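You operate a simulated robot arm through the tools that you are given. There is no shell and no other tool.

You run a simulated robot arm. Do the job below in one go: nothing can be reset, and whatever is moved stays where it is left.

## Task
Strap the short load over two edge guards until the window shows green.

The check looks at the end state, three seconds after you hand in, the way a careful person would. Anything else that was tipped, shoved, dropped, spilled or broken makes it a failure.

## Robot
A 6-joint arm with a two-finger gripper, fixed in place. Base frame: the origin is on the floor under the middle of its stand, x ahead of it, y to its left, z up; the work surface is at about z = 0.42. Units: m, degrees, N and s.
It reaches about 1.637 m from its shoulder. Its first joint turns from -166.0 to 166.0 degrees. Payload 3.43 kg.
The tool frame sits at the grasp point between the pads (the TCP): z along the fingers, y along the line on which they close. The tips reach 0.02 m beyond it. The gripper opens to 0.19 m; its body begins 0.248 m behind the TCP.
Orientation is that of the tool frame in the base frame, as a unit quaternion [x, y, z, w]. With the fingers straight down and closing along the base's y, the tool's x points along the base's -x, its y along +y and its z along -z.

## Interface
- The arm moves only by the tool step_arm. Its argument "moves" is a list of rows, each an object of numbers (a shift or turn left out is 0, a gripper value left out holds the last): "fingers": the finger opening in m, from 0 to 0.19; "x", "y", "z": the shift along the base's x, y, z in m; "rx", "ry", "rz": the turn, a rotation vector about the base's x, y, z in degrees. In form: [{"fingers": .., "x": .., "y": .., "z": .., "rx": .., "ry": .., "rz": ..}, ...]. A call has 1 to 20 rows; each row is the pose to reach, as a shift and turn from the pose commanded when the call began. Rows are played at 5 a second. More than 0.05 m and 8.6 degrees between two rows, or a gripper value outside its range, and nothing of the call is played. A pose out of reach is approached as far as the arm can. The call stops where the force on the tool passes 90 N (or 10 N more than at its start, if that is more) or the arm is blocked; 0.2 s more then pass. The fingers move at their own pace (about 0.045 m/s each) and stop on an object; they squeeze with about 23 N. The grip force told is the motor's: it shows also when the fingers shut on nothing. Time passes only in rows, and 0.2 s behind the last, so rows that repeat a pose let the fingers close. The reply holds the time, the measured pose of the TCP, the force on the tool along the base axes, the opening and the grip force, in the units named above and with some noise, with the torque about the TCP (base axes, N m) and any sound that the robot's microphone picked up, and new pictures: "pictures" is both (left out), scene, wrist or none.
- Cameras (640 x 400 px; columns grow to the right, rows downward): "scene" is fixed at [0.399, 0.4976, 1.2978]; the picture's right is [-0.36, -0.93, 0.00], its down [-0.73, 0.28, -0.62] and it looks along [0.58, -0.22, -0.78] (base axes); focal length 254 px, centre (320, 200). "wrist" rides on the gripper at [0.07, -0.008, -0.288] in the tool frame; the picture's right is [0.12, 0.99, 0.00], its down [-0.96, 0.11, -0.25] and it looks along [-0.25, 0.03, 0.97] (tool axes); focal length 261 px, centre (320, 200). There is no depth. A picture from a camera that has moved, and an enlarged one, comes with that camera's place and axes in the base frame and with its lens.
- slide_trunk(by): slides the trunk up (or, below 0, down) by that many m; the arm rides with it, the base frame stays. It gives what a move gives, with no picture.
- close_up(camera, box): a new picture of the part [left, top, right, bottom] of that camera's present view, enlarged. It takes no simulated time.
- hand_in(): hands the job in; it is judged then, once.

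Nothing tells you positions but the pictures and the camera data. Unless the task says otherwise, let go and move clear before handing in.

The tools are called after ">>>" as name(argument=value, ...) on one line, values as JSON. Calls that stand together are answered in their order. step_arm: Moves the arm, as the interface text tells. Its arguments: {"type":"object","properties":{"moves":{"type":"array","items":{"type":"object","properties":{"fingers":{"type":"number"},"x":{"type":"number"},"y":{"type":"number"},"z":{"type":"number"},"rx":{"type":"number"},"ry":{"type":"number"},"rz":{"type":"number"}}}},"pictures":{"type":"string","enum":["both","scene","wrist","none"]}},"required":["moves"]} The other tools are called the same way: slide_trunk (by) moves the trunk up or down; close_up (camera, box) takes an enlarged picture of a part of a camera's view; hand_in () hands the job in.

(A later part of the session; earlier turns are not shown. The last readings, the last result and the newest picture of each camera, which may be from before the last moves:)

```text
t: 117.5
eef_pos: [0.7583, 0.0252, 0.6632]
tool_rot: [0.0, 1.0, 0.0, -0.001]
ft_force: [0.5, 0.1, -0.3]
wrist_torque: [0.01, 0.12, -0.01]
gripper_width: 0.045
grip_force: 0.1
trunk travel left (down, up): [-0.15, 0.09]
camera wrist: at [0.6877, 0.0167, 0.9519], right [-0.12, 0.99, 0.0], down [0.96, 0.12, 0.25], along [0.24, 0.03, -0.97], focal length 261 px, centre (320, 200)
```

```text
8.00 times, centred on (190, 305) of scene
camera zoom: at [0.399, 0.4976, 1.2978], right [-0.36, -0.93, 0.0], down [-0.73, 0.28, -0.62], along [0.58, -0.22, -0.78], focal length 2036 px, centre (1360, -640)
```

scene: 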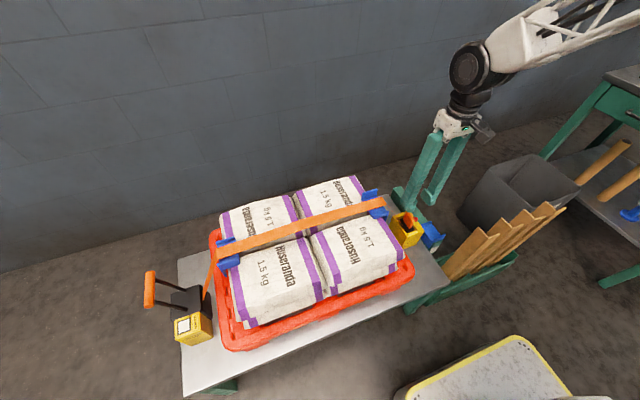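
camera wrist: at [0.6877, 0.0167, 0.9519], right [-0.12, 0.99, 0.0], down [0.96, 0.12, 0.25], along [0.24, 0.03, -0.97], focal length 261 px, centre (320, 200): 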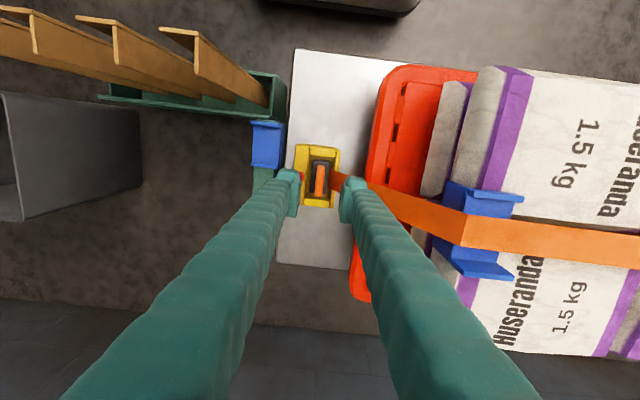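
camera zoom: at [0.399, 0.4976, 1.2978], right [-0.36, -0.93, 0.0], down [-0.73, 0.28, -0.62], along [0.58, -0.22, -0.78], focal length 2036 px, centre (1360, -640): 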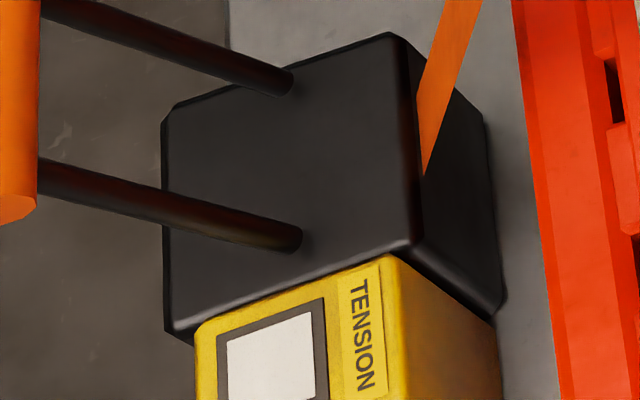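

The ratchet body is at about (0.761, 0.786) with its top at z=0.52. The lever pivots near its top, and the orange handle bar lies along x at y≈0.8175, z≈0.66, leaning about 14° toward +y. I'll raise, cross over, and approach the handle from above.

>>> step_arm(moves=[{"z": 0.05}, {"z": 0.1}, {"z": 0.15}, {"z": 0.2}, {"z": 0.235}, {"z": 0.235, "y": 0.048}, {"z": 0.235, "y": 0.096}, {"z": 0.235, "y": 0.144}, {"z": 0.235, "y": 0.192}, {"z": 0.235, "y": 0.24}, {"z": 0.235, "y": 0.288}, {"z": 0.235, "y": 0.336}, {"z": 0.235, "y": 0.384}, {"z": 0.235, "y": 0.432}, {"z": 0.235, "y": 0.48}, {"z": 0.235, "y": 0.528}, {"z": 0.235, "y": 0.576}, {"z": 0.235, "y": 0.624}, {"z": 0.235, "y": 0.672}, {"z": 0.235, "y": 0.72, "x": 0.003}], pictures="none")

>>> step_arm(moves=[{"y": 0.045, "x": 0.003, "fingers": 0.075}, {"y": 0.072, "x": 0.005, "z": -0.02}, {"y": 0.072, "x": 0.005, "z": -0.06}, {"y": 0.072, "x": 0.005, "z": -0.1}], pictures="both")

>>> close_up(camera="wrist", box=[240, 120, 400, 280])

```text
t: 121.7
eef_pos: [0.7635, 0.7472, 0.8968]
tool_rot: [0.0, 1.0, 0.0, 0.0]
ft_force: [-0.7, -0.4, -0.4]
wrist_torque: [0.01, -0.17, 0.03]
gripper_width: 0.0451
grip_force: 0.2
trunk travel left (down, up): [-0.15, 0.09]
```

```text
t: 122.7
eef_pos: [0.7682, 0.8161, 0.798]
tool_rot: [0.0, 1.0, 0.0, 0.0]
ft_force: [0.8, -0.2, 0.0]
wrist_torque: [0.07, -0.07, 0.01]
gripper_width: 0.0751
grip_force: 0.1
trunk travel left (down, up): [-0.15, 0.09]
camera wrist: at [0.6968, 0.808, 1.0867], right [-0.12, 0.99, 0.0], down [0.96, 0.12, 0.25], along [0.25, 0.03, -0.97], focal length 261 px, centre (320, 200)
```

scene: 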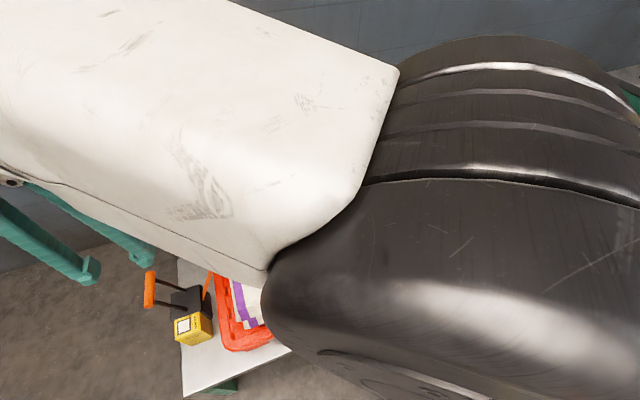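
wrist: 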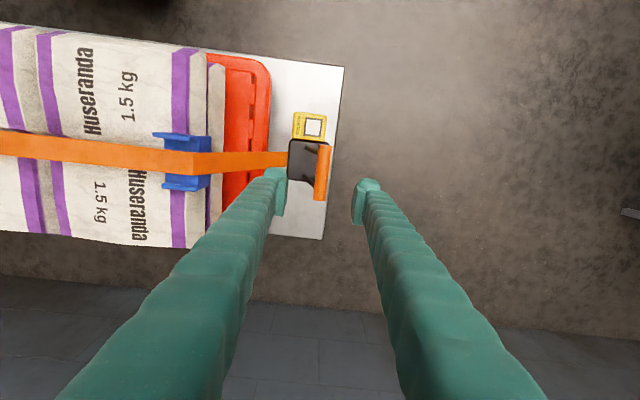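

```text
2.50 times, centred on (320, 200) of wrist
camera zoom: at [0.6968, 0.808, 1.0867], right [-0.12, 0.99, 0.0], down [0.96, 0.12, 0.25], along [0.25, 0.03, -0.97], focal length 652 px, centre (320, 200)
```

zoom: 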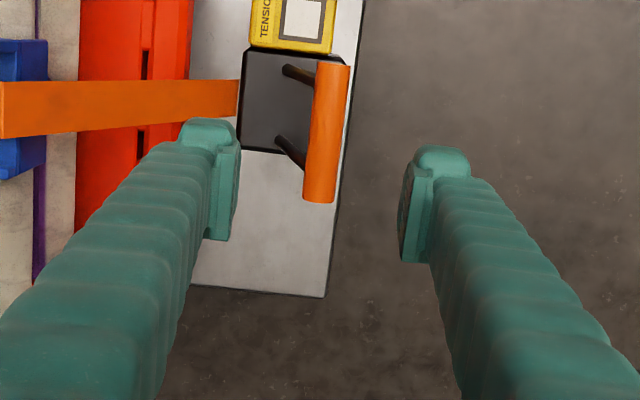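

The handle bar is centred at about (0.762, 0.819, 0.66). I'll lower the open fingers around it.

>>> step_arm(moves=[{"x": -0.004, "y": 0.0035, "z": -0.04}, {"x": -0.004, "y": 0.0035, "z": -0.08}, {"x": -0.004, "y": 0.0035, "z": -0.115}, {"x": -0.004, "y": 0.0035, "z": -0.132}], pictures="wrist")

>>> close_up(camera="wrist", box=[240, 100, 400, 260])

>>> close_up(camera="scene", box=[100, 220, 260, 380])

```text
t: 123.7
eef_pos: [0.7641, 0.8205, 0.6654]
tool_rot: [0.0, 1.0, 0.001, -0.001]
ft_force: [-0.1, 0.4, 0.2]
wrist_torque: [0.0, 0.01, 0.01]
gripper_width: 0.0749
grip_force: 0.1
trunk travel left (down, up): [-0.15, 0.09]
camera wrist: at [0.6919, 0.813, 0.9542], right [-0.12, 0.99, 0.0], down [0.96, 0.12, 0.25], along [0.24, 0.03, -0.97], focal length 261 px, centre (320, 200)
```

wrist: 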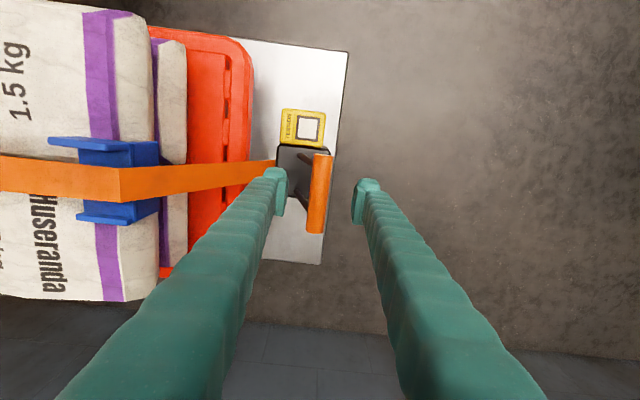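

```text
2.50 times, centred on (320, 180) of wrist
camera zoom: at [0.6919, 0.813, 0.9542], right [-0.12, 0.99, 0.0], down [0.96, 0.12, 0.25], along [0.24, 0.03, -0.97], focal length 652 px, centre (320, 250)
```

zoom: 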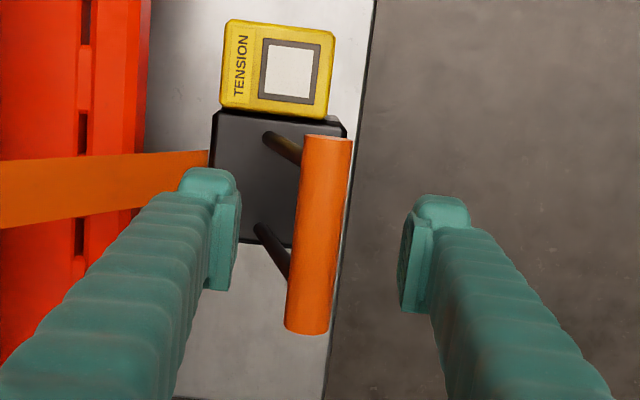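

```text
2.50 times, centred on (180, 300) of scene
camera zoom: at [0.399, 0.4976, 1.2978], right [-0.36, -0.93, 0.0], down [-0.73, 0.28, -0.62], along [0.58, -0.22, -0.78], focal length 636 px, centre (670, -50)
```

zoom: 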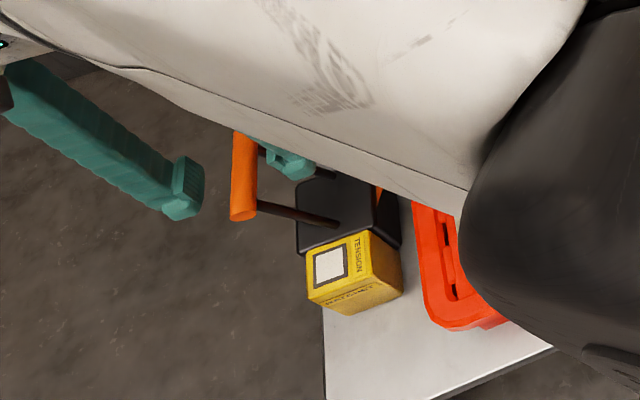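

The bar is centred between the pads, so I'll close on it.

>>> step_arm(moves=[{"fingers": 0.04}, {"fingers": 0.02}, {"fingers": 0.0}, {"fingers": 0.0}, {"fingers": 0.0}], pictures="wrist")

>>> close_up(camera="wrist", box=[240, 100, 400, 260])

```text
t: 124.8
eef_pos: [0.7637, 0.8216, 0.6647]
tool_rot: [0.0, 1.0, 0.0, -0.001]
ft_force: [-1.4, -2.4, -1.2]
wrist_torque: [-0.04, 0.01, 0.03]
gripper_width: 0.0202
grip_force: 44.3
trunk travel left (down, up): [-0.15, 0.09]
camera wrist: at [0.692, 0.8129, 0.9543], right [-0.12, 0.99, 0.0], down [0.96, 0.12, 0.25], along [0.24, 0.03, -0.97], focal length 261 px, centre (320, 200)
```

wrist: 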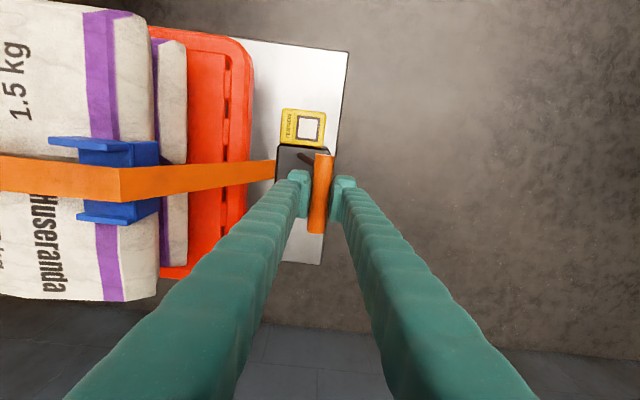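

```text
2.50 times, centred on (320, 180) of wrist
camera zoom: at [0.692, 0.8129, 0.9543], right [-0.12, 0.99, 0.0], down [0.96, 0.12, 0.25], along [0.24, 0.03, -0.97], focal length 652 px, centre (320, 250)
```

zoom: 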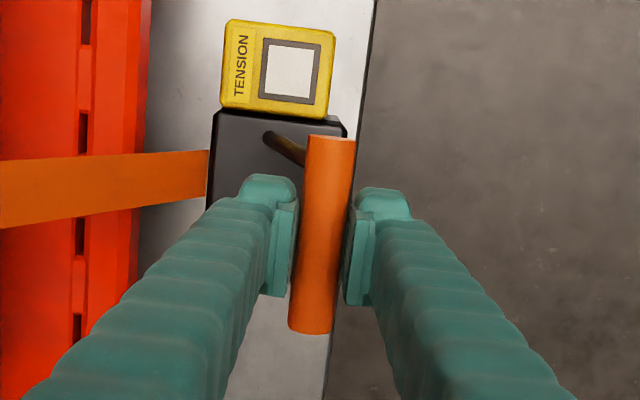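

The handle is gripped. I'll try a small swing toward +y along the arc and read the resistance.

>>> step_arm(moves=[{"y": 0.006, "z": -0.0018}, {"y": 0.012, "z": -0.004}], pictures="none")

```text
t: 125.5
eef_pos: [0.7631, 0.8333, 0.6603]
tool_rot: [-0.001, 1.0, -0.001, -0.001]
ft_force: [-5.0, -4.9, -9.1]
wrist_torque: [-0.09, -0.01, -0.68]
gripper_width: 0.0203
grip_force: 45.2
trunk travel left (down, up): [-0.15, 0.09]
```

>>> step_arm(moves=[{"y": 0.005, "z": -0.003}, {"y": 0.01, "z": -0.0065}], pictures="none")

```text
t: 126.0
eef_pos: [0.7639, 0.8433, 0.6553]
tool_rot: [0.0, 1.0, 0.0, -0.001]
ft_force: [-7.7, -5.4, -6.5]
wrist_torque: [-0.07, 0.05, 0.09]
gripper_width: 0.0198
grip_force: 45.2
trunk travel left (down, up): [-0.15, 0.09]
```

>>> step_arm(moves=[{"y": 0.008, "z": -0.0038}, {"y": 0.016, "z": -0.008}, {"y": 0.0234, "z": -0.0125}], pictures="wrist")

>>> close_up(camera="wrist", box=[220, 90, 420, 250])

>>> close_up(camera="scene", box=[100, 220, 260, 380])

```text
t: 126.8
eef_pos: [0.7632, 0.8653, 0.6389]
tool_rot: [0.0, 1.0, -0.001, -0.001]
ft_force: [-7.3, -21.0, -23.3]
wrist_torque: [-0.09, -0.29, 0.26]
gripper_width: 0.0186
grip_force: 45.0
trunk travel left (down, up): [-0.15, 0.09]
camera wrist: at [0.6926, 0.858, 0.9289], right [-0.12, 0.99, 0.0], down [0.96, 0.12, 0.24], along [0.24, 0.03, -0.97], focal length 261 px, centre (320, 200)
```

wrist: 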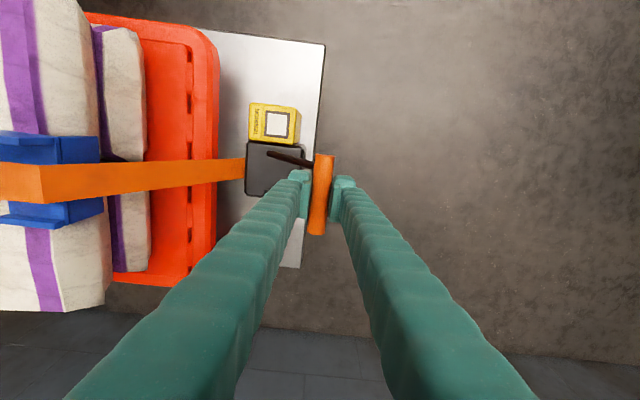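

```text
2.50 times, centred on (320, 170) of wrist
camera zoom: at [0.6926, 0.858, 0.9289], right [-0.12, 0.99, 0.0], down [0.96, 0.12, 0.24], along [0.24, 0.03, -0.97], focal length 652 px, centre (320, 275)
```

zoom: 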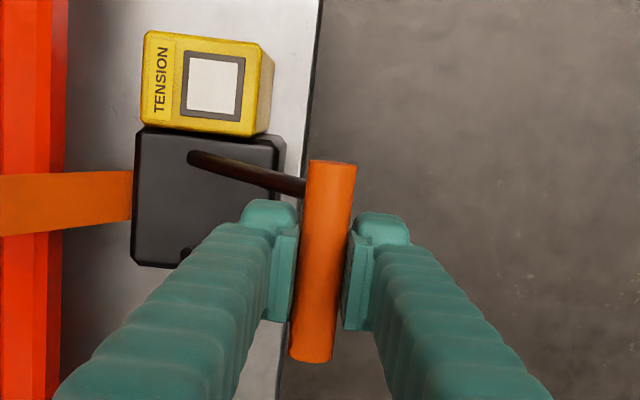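

```text
2.50 times, centred on (180, 300) of scene
camera zoom: at [0.399, 0.4976, 1.2978], right [-0.36, -0.93, 0.0], down [-0.73, 0.28, -0.62], along [0.58, -0.22, -0.78], focal length 636 px, centre (670, -50)
```

zoom: 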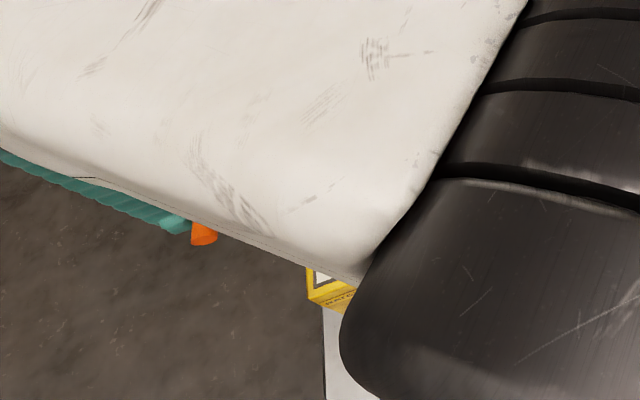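

The lever swings toward +y with a modest pull toward the pivot. I'll continue the arc a bit tighter.

>>> step_arm(moves=[{"y": 0.002, "z": -0.005}, {"y": 0.009, "z": -0.012}, {"y": 0.0155, "z": -0.019}], pictures="wrist")

>>> close_up(camera="wrist", box=[200, 70, 400, 250])

```text
t: 127.7
eef_pos: [0.7625, 0.8827, 0.6217]
tool_rot: [0.0, 1.0, 0.0, 0.0]
ft_force: [4.6, -16.7, -11.6]
wrist_torque: [0.0, -0.05, -0.67]
gripper_width: 0.0182
grip_force: 45.0
trunk travel left (down, up): [-0.15, 0.09]
camera wrist: at [0.6921, 0.8739, 0.9121], right [-0.12, 0.99, 0.0], down [0.96, 0.12, 0.25], along [0.25, 0.03, -0.97], focal length 261 px, centre (320, 200)
```

wrist: 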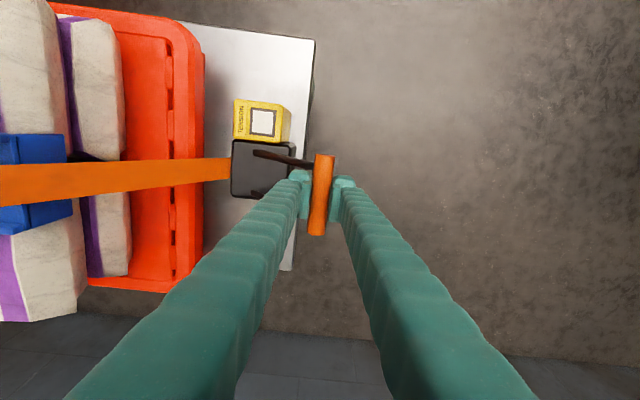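

```text
2.22 times, centred on (300, 160) of wrist
camera zoom: at [0.6921, 0.8739, 0.9121], right [-0.12, 0.99, 0.0], down [0.96, 0.12, 0.25], along [0.25, 0.03, -0.97], focal length 579 px, centre (364, 289)
```

zoom: 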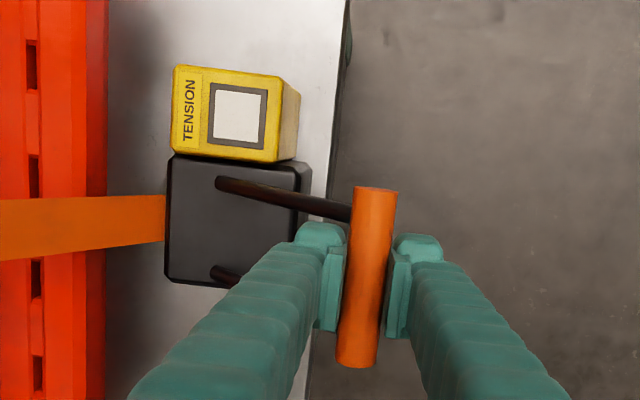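

No sound yet and the window is still white at about 46°. I'll continue the swing, tilting the gripper with the lever so the fingers stay clear of the arms.

>>> step_arm(moves=[{"y": 0.0095, "z": -0.0115, "rx": -6}, {"y": 0.0175, "z": -0.0235, "rx": -13}, {"y": 0.0255, "z": -0.038, "rx": -20}], pictures="wrist")

>>> close_up(camera="wrist", box=[200, 90, 400, 250])

```text
t: 128.4
eef_pos: [0.7198, 0.8643, 0.5845]
tool_rot: [-0.002, 0.984, -0.178, -0.003]
ft_force: [-0.6, -4.2, -1.0]
wrist_torque: [0.04, 0.0, -0.07]
gripper_width: 0.0
grip_force: 34.0
out of reach, approached as far as the arm can: row 2, 3
trunk travel left (down, up): [-0.15, 0.09]
camera wrist: at [0.6497, 0.9572, 0.8592], right [-0.12, 0.93, -0.35], down [0.96, 0.2, 0.19], along [0.24, -0.31, -0.92], focal length 261 px, centre (320, 200)
```

wrist: 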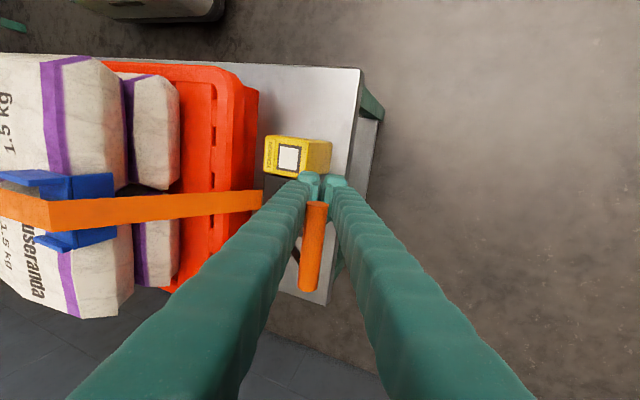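

```text
2.50 times, centred on (300, 170) of wrist
camera zoom: at [0.6497, 0.9572, 0.8592], right [-0.12, 0.93, -0.35], down [0.96, 0.2, 0.19], along [0.24, -0.31, -0.92], focal length 652 px, centre (370, 275)
```

zoom: 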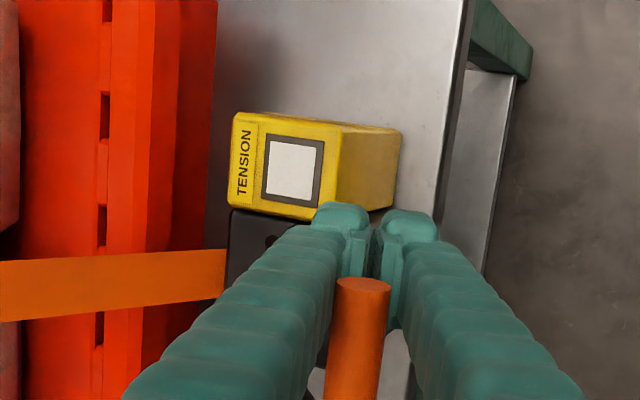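

The tilt went out of reach, the arm drifted off and the grip was lost. I'll check carefully where the lever and fingers are now before moving.

>>> close_up(camera="scene", box=[60, 200, 300, 400])

>>> close_up(camera="wrist", box=[260, 150, 380, 310])

```text
2.00 times, centred on (180, 300) of scene
camera zoom: at [0.399, 0.4976, 1.2978], right [-0.36, -0.93, 0.0], down [-0.73, 0.28, -0.62], along [0.58, -0.22, -0.78], focal length 509 px, centre (600, 0)
```

zoom: 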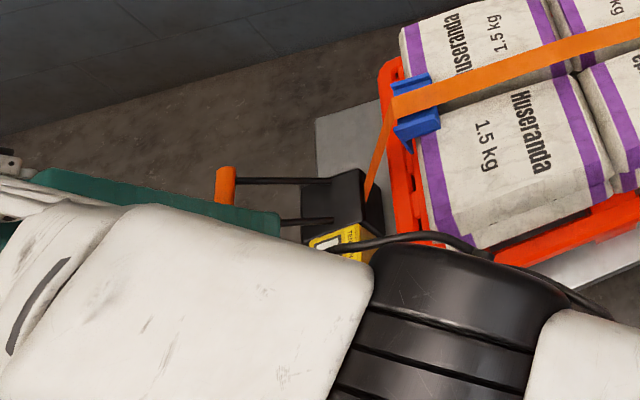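

```text
2.50 times, centred on (320, 230) of wrist
camera zoom: at [0.6497, 0.9572, 0.8592], right [-0.12, 0.93, -0.35], down [0.96, 0.2, 0.19], along [0.24, -0.31, -0.92], focal length 652 px, centre (320, 125)
```

zoom: 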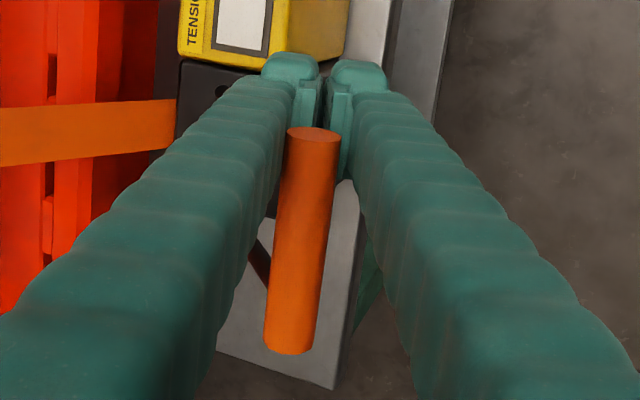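

The lever is standing at about 40° (bar near y 0.872, z 0.62), with the bar's end between the finger beams. I'll open the fingers, back out in −x, and then raise and straighten.

>>> step_arm(moves=[{"fingers": 0.03}, {"fingers": 0.06}, {"fingers": 0.08}, {"x": -0.03}, {"x": -0.06}], pictures="wrist")

>>> close_up(camera="scene", box=[60, 200, 300, 400])

```text
t: 129.7
eef_pos: [0.6653, 0.8593, 0.5911]
tool_rot: [0.001, 0.985, -0.173, -0.001]
ft_force: [-0.3, 0.3, -0.4]
wrist_torque: [0.0, 0.04, -0.04]
gripper_width: 0.0801
grip_force: 0.0
trunk travel left (down, up): [-0.15, 0.09]
camera wrist: at [0.5938, 0.9498, 0.8661], right [-0.12, 0.93, -0.34], down [0.96, 0.19, 0.19], along [0.24, -0.3, -0.92], focal length 261 px, centre (320, 200)
```

wrist: 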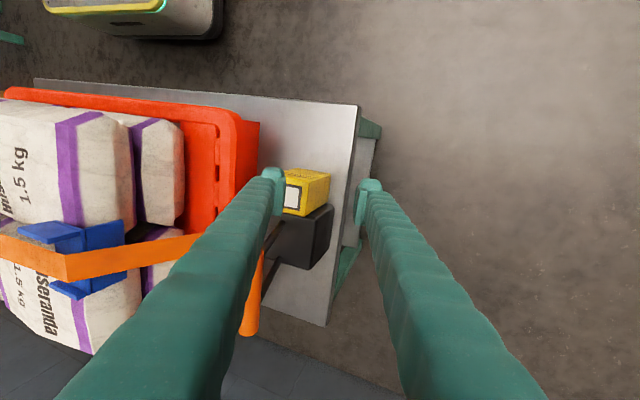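

```text
2.00 times, centred on (180, 300) of scene
camera zoom: at [0.399, 0.4976, 1.2978], right [-0.36, -0.93, 0.0], down [-0.73, 0.28, -0.62], along [0.58, -0.22, -0.78], focal length 509 px, centre (600, 0)
```

zoom: 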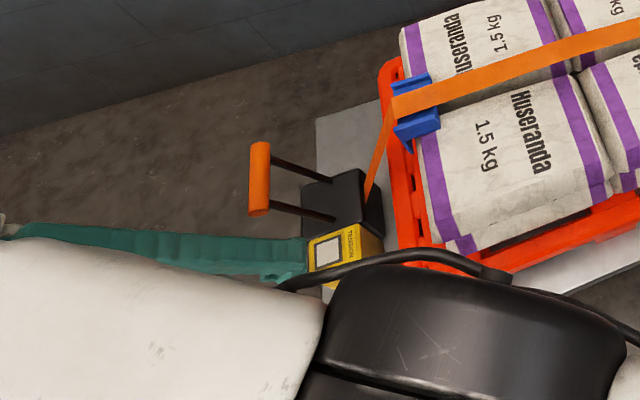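

Letting go, the lever sprang back to rest, so it is spring-returned and pumps toward +y. I'll straighten the gripper and then push the bar with the closed fingertips along the arc, which avoids the unreachable tilt.

>>> step_arm(moves=[{"z": 0.04, "rx": 5}, {"z": 0.08, "rx": 10}, {"z": 0.12, "rx": 15}, {"z": 0.16, "rx": 20, "fingers": 0.0}, {"z": 0.19, "rx": 20, "y": -0.035}, {"z": 0.2, "rx": 20, "y": -0.08}, {"z": 0.2, "rx": 20, "y": -0.095, "x": 0.04}, {"z": 0.2, "rx": 20, "y": -0.097, "x": 0.08}, {"z": 0.2, "rx": 20, "y": -0.097, "x": 0.1007}], pictures="both")

>>> close_up(camera="wrist", box=[240, 100, 440, 260])

```text
t: 131.7
eef_pos: [0.7656, 0.7622, 0.7915]
tool_rot: [-0.001, 1.0, 0.0, 0.0]
ft_force: [-1.3, 0.3, 0.3]
wrist_torque: [-0.01, -0.03, -0.01]
gripper_width: 0.0
grip_force: 23.3
trunk travel left (down, up): [-0.15, 0.09]
camera wrist: at [0.6934, 0.7534, 1.0813], right [-0.12, 0.99, 0.0], down [0.96, 0.12, 0.25], along [0.25, 0.03, -0.97], focal length 261 px, centre (320, 200)
```

scene: 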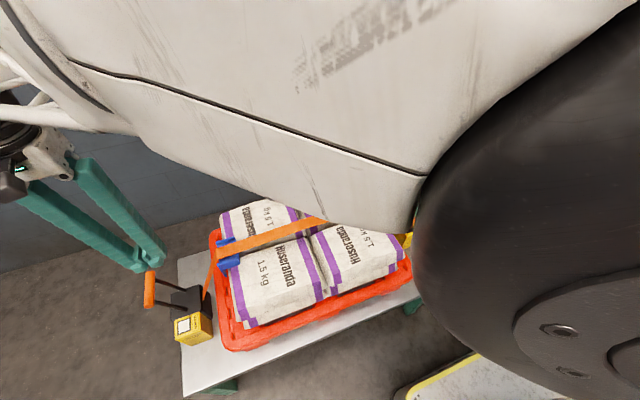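
wrist: 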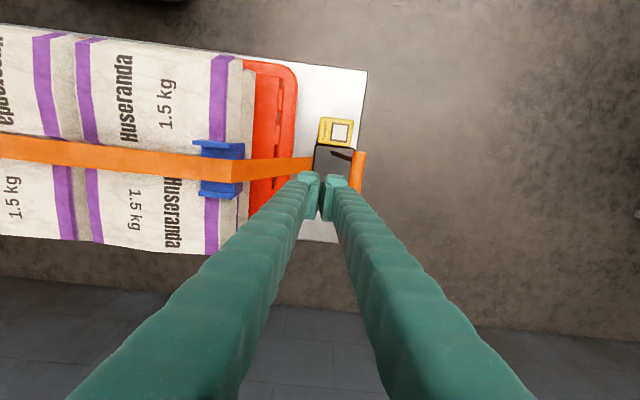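

```text
2.50 times, centred on (340, 180) of wrist
camera zoom: at [0.6934, 0.7534, 1.0813], right [-0.12, 0.99, 0.0], down [0.96, 0.12, 0.25], along [0.25, 0.03, -0.97], focal length 652 px, centre (270, 250)
```

zoom: 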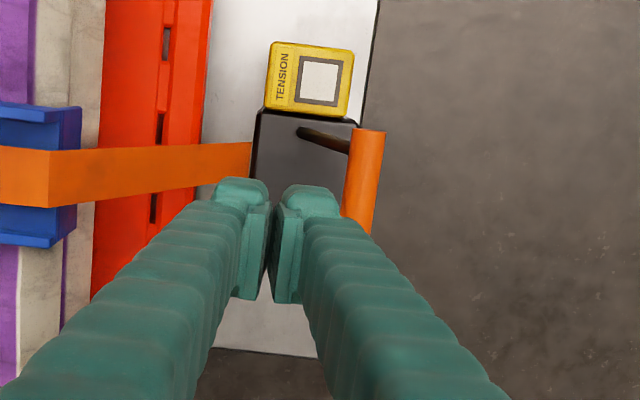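

>>> step_arm(moves=[{"z": -0.045}, {"z": -0.09}, {"z": -0.104, "y": 0.008}, {"y": 0.0289, "z": -0.1097}, {"y": 0.0449, "z": -0.1166}, {"y": 0.06, "z": -0.1255}], pictures="wrist")

>>> close_up(camera="wrist", box=[220, 90, 420, 250])

>>> close_up(camera="scene", box=[60, 200, 300, 400])

```text
t: 133.1
eef_pos: [0.7662, 0.8209, 0.666]
tool_rot: [0.001, 1.0, 0.0, -0.001]
ft_force: [-1.3, -2.5, 0.2]
wrist_torque: [0.19, -0.07, -0.04]
gripper_width: 0.0002
grip_force: 23.1
trunk travel left (down, up): [-0.15, 0.09]
camera wrist: at [0.6936, 0.8132, 0.9559], right [-0.12, 0.99, 0.0], down [0.96, 0.12, 0.25], along [0.24, 0.03, -0.97], focal length 261 px, centre (320, 200)
```

wrist: 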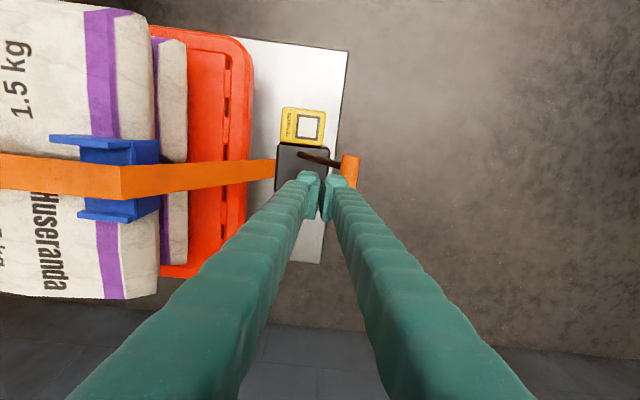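

```text
2.50 times, centred on (320, 170) of wrist
camera zoom: at [0.6936, 0.8132, 0.9559], right [-0.12, 0.99, 0.0], down [0.96, 0.12, 0.25], along [0.24, 0.03, -0.97], focal length 652 px, centre (320, 275)
```

zoom: 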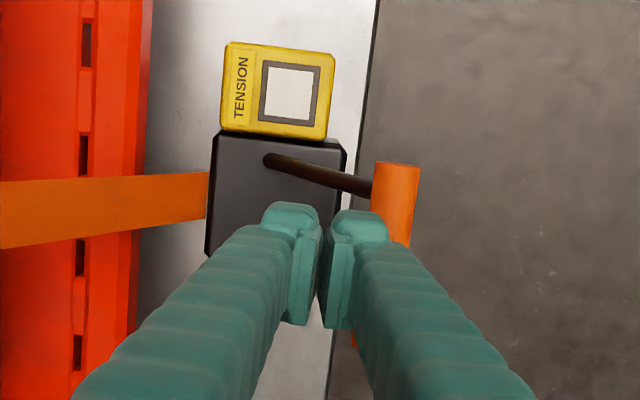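

```text
2.00 times, centred on (180, 300) of scene
camera zoom: at [0.399, 0.4976, 1.2978], right [-0.36, -0.93, 0.0], down [-0.73, 0.28, -0.62], along [0.58, -0.22, -0.78], focal length 509 px, centre (600, 0)
```

zoom: 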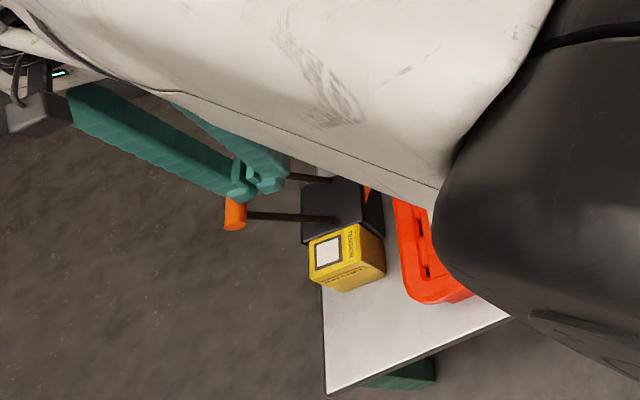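

The push works with little force. I'll continue the stroke down toward 80°, listening for clicks.

>>> step_arm(moves=[{"y": 0.0139, "z": -0.0107}, {"y": 0.0264, "z": -0.023}, {"y": 0.0373, "z": -0.0367}, {"y": 0.0465, "z": -0.0516}], pictures="wrist")

>>> close_up(camera="wrist", box=[200, 70, 420, 250])

>>> close_up(camera="scene", box=[60, 200, 300, 400])

```text
t: 134.1
eef_pos: [0.764, 0.8687, 0.6149]
tool_rot: [0.0, 1.0, -0.001, 0.0]
ft_force: [-1.5, -1.9, 2.3]
wrist_torque: [0.13, -0.05, 0.01]
gripper_width: 0.0003
grip_force: 23.3
trunk travel left (down, up): [-0.15, 0.09]
camera wrist: at [0.6933, 0.8599, 0.9041], right [-0.12, 0.99, 0.0], down [0.96, 0.12, 0.25], along [0.24, 0.03, -0.97], focal length 261 px, centre (320, 200)
```

wrist: 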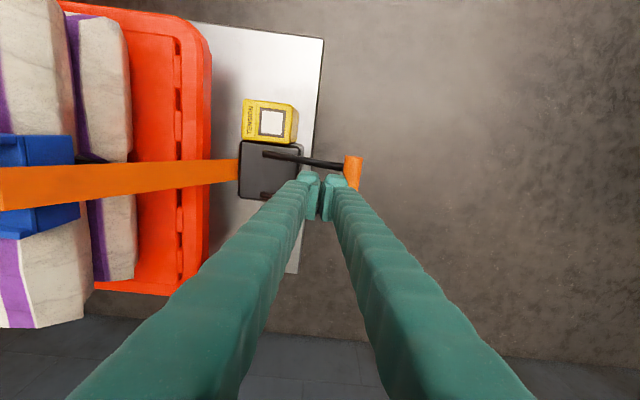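

```text
2.22 times, centred on (310, 160) of wrist
camera zoom: at [0.6933, 0.8599, 0.9041], right [-0.12, 0.99, 0.0], down [0.96, 0.12, 0.25], along [0.24, 0.03, -0.97], focal length 579 px, centre (342, 289)
```

zoom: 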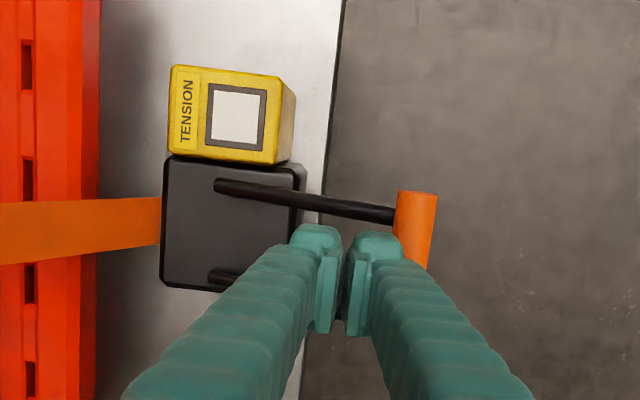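

```text
2.00 times, centred on (180, 300) of scene
camera zoom: at [0.399, 0.4976, 1.2978], right [-0.36, -0.93, 0.0], down [-0.73, 0.28, -0.62], along [0.58, -0.22, -0.78], focal length 509 px, centre (600, 0)
```

zoom: 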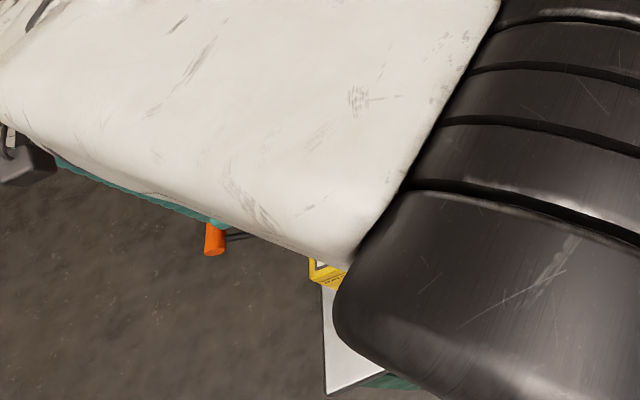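

>>> step_arm(moves=[{"y": 0.0073, "z": -0.016}, {"y": 0.0125, "z": -0.0327}, {"y": 0.0146, "z": -0.0425}], pictures="wrist")

>>> close_up(camera="wrist", box=[200, 70, 420, 250])

```text
t: 134.8
eef_pos: [0.7654, 0.8769, 0.5936]
tool_rot: [0.001, 1.0, 0.0, 0.001]
ft_force: [-14.7, -38.2, 50.1]
wrist_torque: [1.22, 0.22, 0.46]
gripper_width: 0.0001
grip_force: 23.3
trunk travel left (down, up): [-0.15, 0.09]
stopped in row 3: the force on the tool passed its limit at 103 N (the readings are from after the stop); the commanded pose is now the measured one
camera wrist: at [0.6931, 0.8689, 0.8827], right [-0.12, 0.99, 0.0], down [0.96, 0.12, 0.25], along [0.25, 0.03, -0.97], focal length 261 px, centre (320, 200)
```

wrist: 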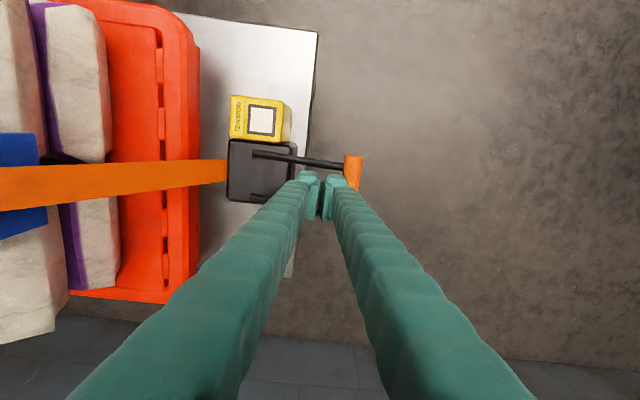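

```text
2.22 times, centred on (310, 160) of wrist
camera zoom: at [0.6931, 0.8689, 0.8827], right [-0.12, 0.99, 0.0], down [0.96, 0.12, 0.25], along [0.25, 0.03, -0.97], focal length 579 px, centre (342, 289)
```

zoom: 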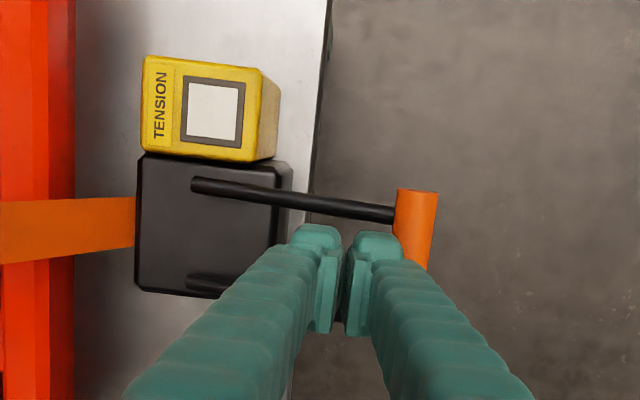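

The lever reached its stop at about 68° (over 90 N momentarily), with no click yet. I'll let it return along the arc and listen.

>>> step_arm(moves=[{"y": -0.0082, "z": 0.0208}, {"y": -0.0174, "z": 0.0357}, {"y": -0.0283, "z": 0.0494}, {"y": -0.0408, "z": 0.0617}, {"y": -0.0547, "z": 0.0724}, {"y": -0.0698, "z": 0.0813}, {"y": -0.0858, "z": 0.0882}, {"y": -0.1002, "z": 0.0926}, {"y": -0.1119, "z": 0.0939}], pictures="wrist")

>>> close_up(camera="wrist", box=[240, 90, 440, 250])

>>> close_up(camera="scene", box=[120, 230, 240, 350])

```text
t: 136.8
eef_pos: [0.7644, 0.7677, 0.6792]
tool_rot: [0.0, 1.0, 0.0, 0.0]
ft_force: [0.7, 0.8, 0.7]
wrist_torque: [-0.05, -0.02, -0.02]
gripper_width: 0.0001
grip_force: 22.7
trunk travel left (down, up): [-0.15, 0.09]
camera wrist: at [0.6932, 0.7604, 0.9689], right [-0.12, 0.99, 0.0], down [0.96, 0.12, 0.25], along [0.25, 0.03, -0.97], focal length 261 px, centre (320, 200)
```

wrist: 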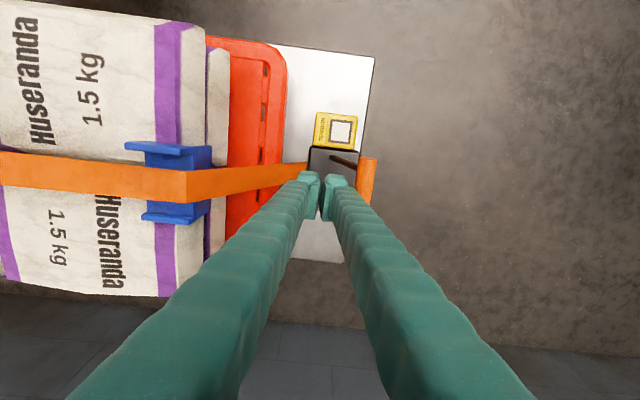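

```text
2.50 times, centred on (340, 170) of wrist
camera zoom: at [0.6932, 0.7604, 0.9689], right [-0.12, 0.99, 0.0], down [0.96, 0.12, 0.25], along [0.25, 0.03, -0.97], focal length 652 px, centre (270, 275)
```

zoom: 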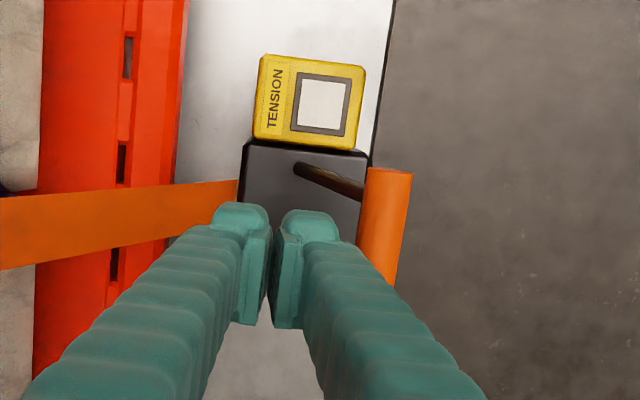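

```text
3.33 times, centred on (180, 290) of scene
camera zoom: at [0.399, 0.4976, 1.2978], right [-0.36, -0.93, 0.0], down [-0.73, 0.28, -0.62], along [0.58, -0.22, -0.78], focal length 848 px, centre (787, -100)
```

zoom: 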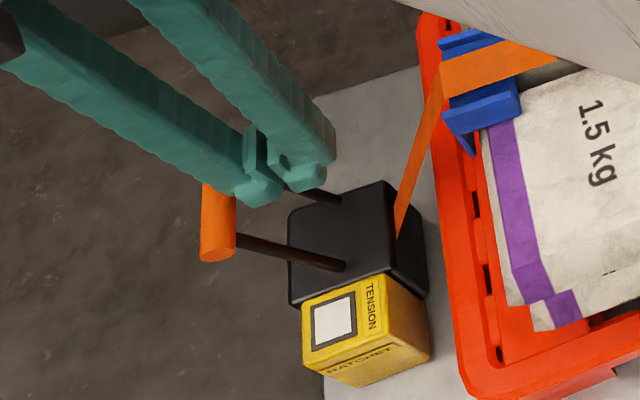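

The lever returned to rest with the window still white. There may be strap slack to take up first, so I'll do another full stroke and watch the window.

>>> step_arm(moves=[{"y": 0.0023, "z": 0.007}, {"y": 0.0234, "z": 0.0026}, {"y": 0.0394, "z": -0.0043}, {"y": 0.0545, "z": -0.0132}, {"y": 0.0684, "z": -0.0239}, {"y": 0.0809, "z": -0.0362}, {"y": 0.0918, "z": -0.0499}, {"y": 0.101, "z": -0.0648}, {"y": 0.1053, "z": -0.0735}, {"y": 0.1053, "z": -0.0735}], pictures="wrist")

>>> close_up(camera="wrist", box=[200, 70, 420, 250])

```text
t: 139.0
eef_pos: [0.7643, 0.8744, 0.6064]
tool_rot: [-0.001, 1.0, 0.0, 0.0]
ft_force: [-1.1, 1.5, 4.3]
wrist_torque: [0.18, -0.02, 0.08]
gripper_width: 0.0
grip_force: 22.8
trunk travel left (down, up): [-0.15, 0.09]
camera wrist: at [0.6923, 0.8657, 0.8954], right [-0.12, 0.99, 0.0], down [0.96, 0.12, 0.25], along [0.25, 0.03, -0.97], focal length 261 px, centre (320, 200)
```

wrist: 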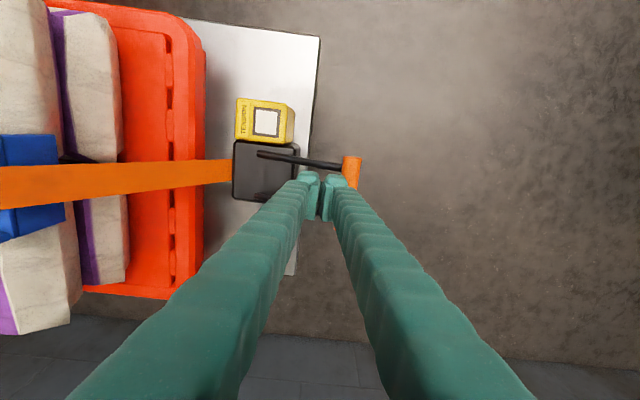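

```text
2.22 times, centred on (310, 160) of wrist
camera zoom: at [0.6923, 0.8657, 0.8954], right [-0.12, 0.99, 0.0], down [0.96, 0.12, 0.25], along [0.25, 0.03, -0.97], focal length 579 px, centre (342, 289)
```

zoom: 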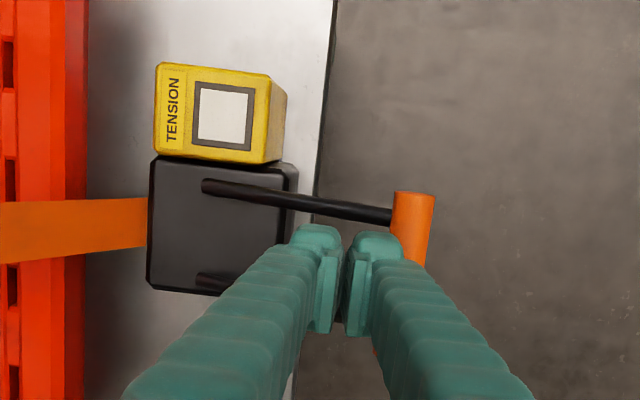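

No click or change again. I'll let the lever return, then move aside and verify that the tongue is truly latched.

>>> step_arm(moves=[{"y": -0.0135, "z": 0.0236}, {"y": -0.0244, "z": 0.0373}, {"y": -0.0369, "z": 0.0496}, {"y": -0.0508, "z": 0.0603}, {"y": -0.0659, "z": 0.0692}, {"y": -0.0819, "z": 0.0761}, {"y": -0.0963, "z": 0.0805}, {"y": -0.108, "z": 0.0818}, {"y": -0.115, "z": 0.12}, {"y": -0.115, "z": 0.165}, {"y": -0.115, "z": 0.21}, {"y": -0.115, "z": 0.255}], pictures="both")

>>> close_up(camera="scene", box=[130, 230, 450, 360])

```text
t: 141.6
eef_pos: [0.7633, 0.7589, 0.8619]
tool_rot: [0.001, 1.0, -0.001, -0.002]
ft_force: [0.8, 0.4, -0.4]
wrist_torque: [-0.05, 0.06, -0.03]
gripper_width: 0.0
grip_force: 23.5
trunk travel left (down, up): [-0.15, 0.09]
camera wrist: at [0.6933, 0.7505, 1.1498], right [-0.12, 0.99, 0.0], down [0.96, 0.12, 0.25], along [0.24, 0.03, -0.97], focal length 261 px, centre (320, 200)
```

scene: 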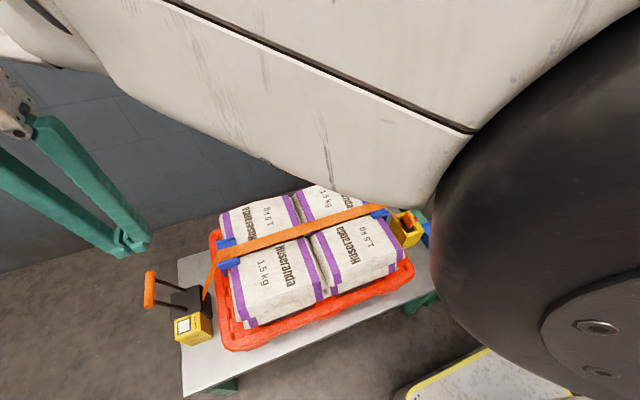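
wrist: 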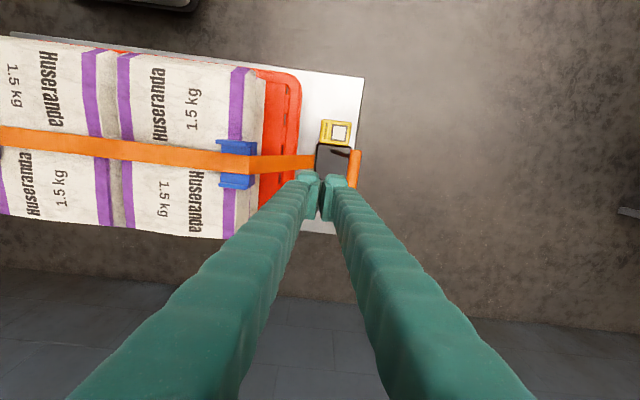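

```text
2.00 times, centred on (290, 295) of scene
camera zoom: at [0.399, 0.4976, 1.2978], right [-0.36, -0.93, 0.0], down [-0.73, 0.28, -0.62], along [0.58, -0.22, -0.78], focal length 509 px, centre (380, 10)
```

zoom: 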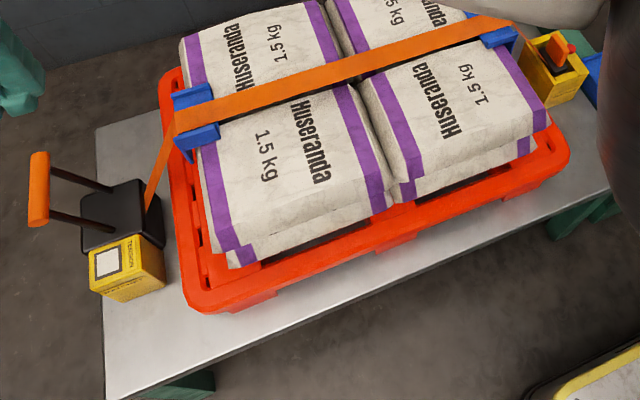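

>>> close_up(camera="scene", box=[385, 200, 430, 250])

>>> close_up(camera="scene", box=[355, 185, 425, 245])

>>> close_up(camera="scene", box=[195, 220, 265, 300])

```text
8.00 times, centred on (408, 225) of scene
camera zoom: at [0.399, 0.4976, 1.2978], right [-0.36, -0.93, 0.0], down [-0.73, 0.28, -0.62], along [0.58, -0.22, -0.78], focal length 2036 px, centre (-380, 0)
```

zoom: 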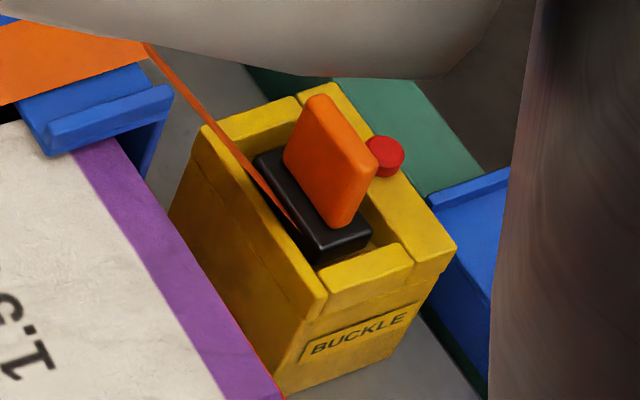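

```text
6.67 times, centred on (390, 215) of scene
camera zoom: at [0.399, 0.4976, 1.2978], right [-0.36, -0.93, 0.0], down [-0.73, 0.28, -0.62], along [0.58, -0.22, -0.78], focal length 1696 px, centre (-147, 100)
```

zoom: 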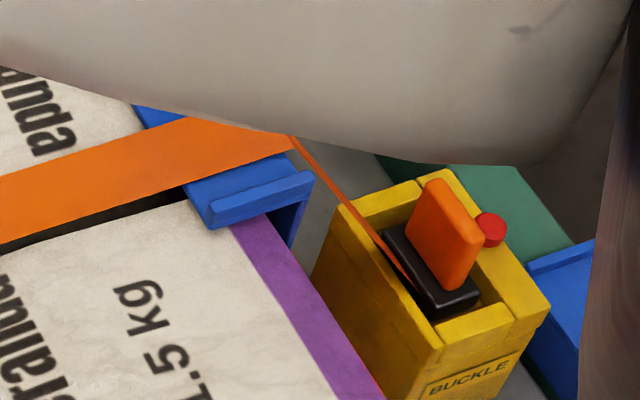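

```text
5.00 times, centred on (230, 260) of scene
camera zoom: at [0.399, 0.4976, 1.2978], right [-0.36, -0.93, 0.0], down [-0.73, 0.28, -0.62], along [0.58, -0.22, -0.78], focal length 1272 px, centre (770, -100)
```

zoom: 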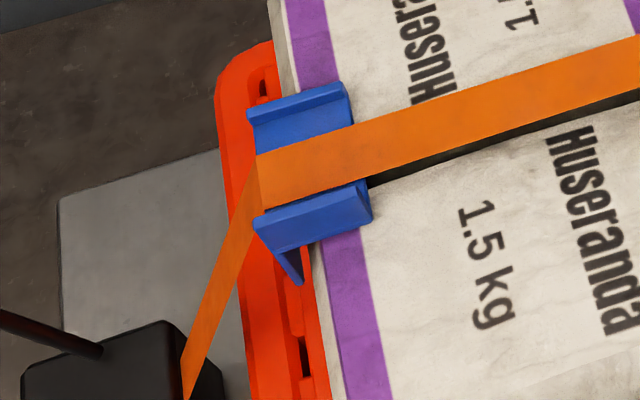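

The tongue is still seated and the strap looks slightly tauter, so slack is probably being taken up. I'll pump with full strokes, checking the window each time.

>>> step_arm(moves=[{"x": 0.002, "z": -0.045}, {"x": 0.002, "z": -0.09}, {"x": 0.002, "z": -0.135}, {"x": 0.002, "y": 0.009, "z": -0.1757}, {"x": 0.002, "y": 0.0322, "z": -0.1801}, {"x": 0.002, "y": 0.0482, "z": -0.187}, {"x": 0.002, "y": 0.0633, "z": -0.1959}, {"x": 0.002, "y": 0.0772, "z": -0.2066}, {"x": 0.002, "y": 0.0897, "z": -0.2189}, {"x": 0.002, "y": 0.1006, "z": -0.2326}, {"x": 0.002, "y": 0.1098, "z": -0.2475}, {"x": 0.002, "y": 0.115, "z": -0.2575}, {"x": 0.002, "y": 0.117, "z": -0.2625}], pictures="wrist")

>>> close_up(camera="wrist", box=[200, 70, 420, 250])

```text
t: 144.4
eef_pos: [0.7653, 0.8761, 0.5991]
tool_rot: [-0.001, 1.0, -0.001, 0.0]
ft_force: [-0.4, 0.0, 4.6]
wrist_torque: [0.12, -0.02, 0.02]
gripper_width: 0.0
grip_force: 23.0
trunk travel left (down, up): [-0.15, 0.09]
camera wrist: at [0.6945, 0.8672, 0.8876], right [-0.12, 0.99, 0.0], down [0.96, 0.12, 0.25], along [0.25, 0.03, -0.97], focal length 261 px, centre (320, 200)
```

wrist: 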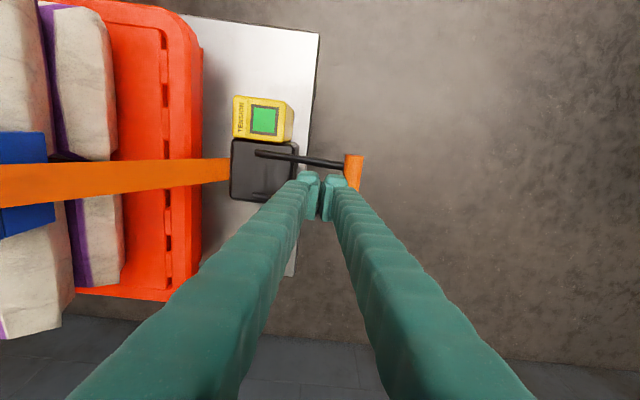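

```text
2.22 times, centred on (310, 160) of wrist
camera zoom: at [0.6945, 0.8672, 0.8876], right [-0.12, 0.99, 0.0], down [0.96, 0.12, 0.25], along [0.25, 0.03, -0.97], focal length 579 px, centre (342, 289)
```

zoom: 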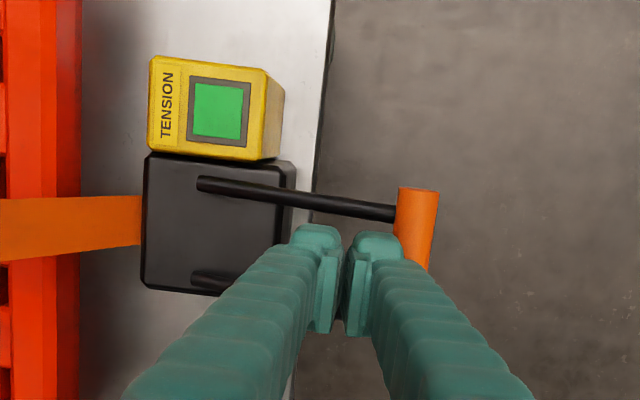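

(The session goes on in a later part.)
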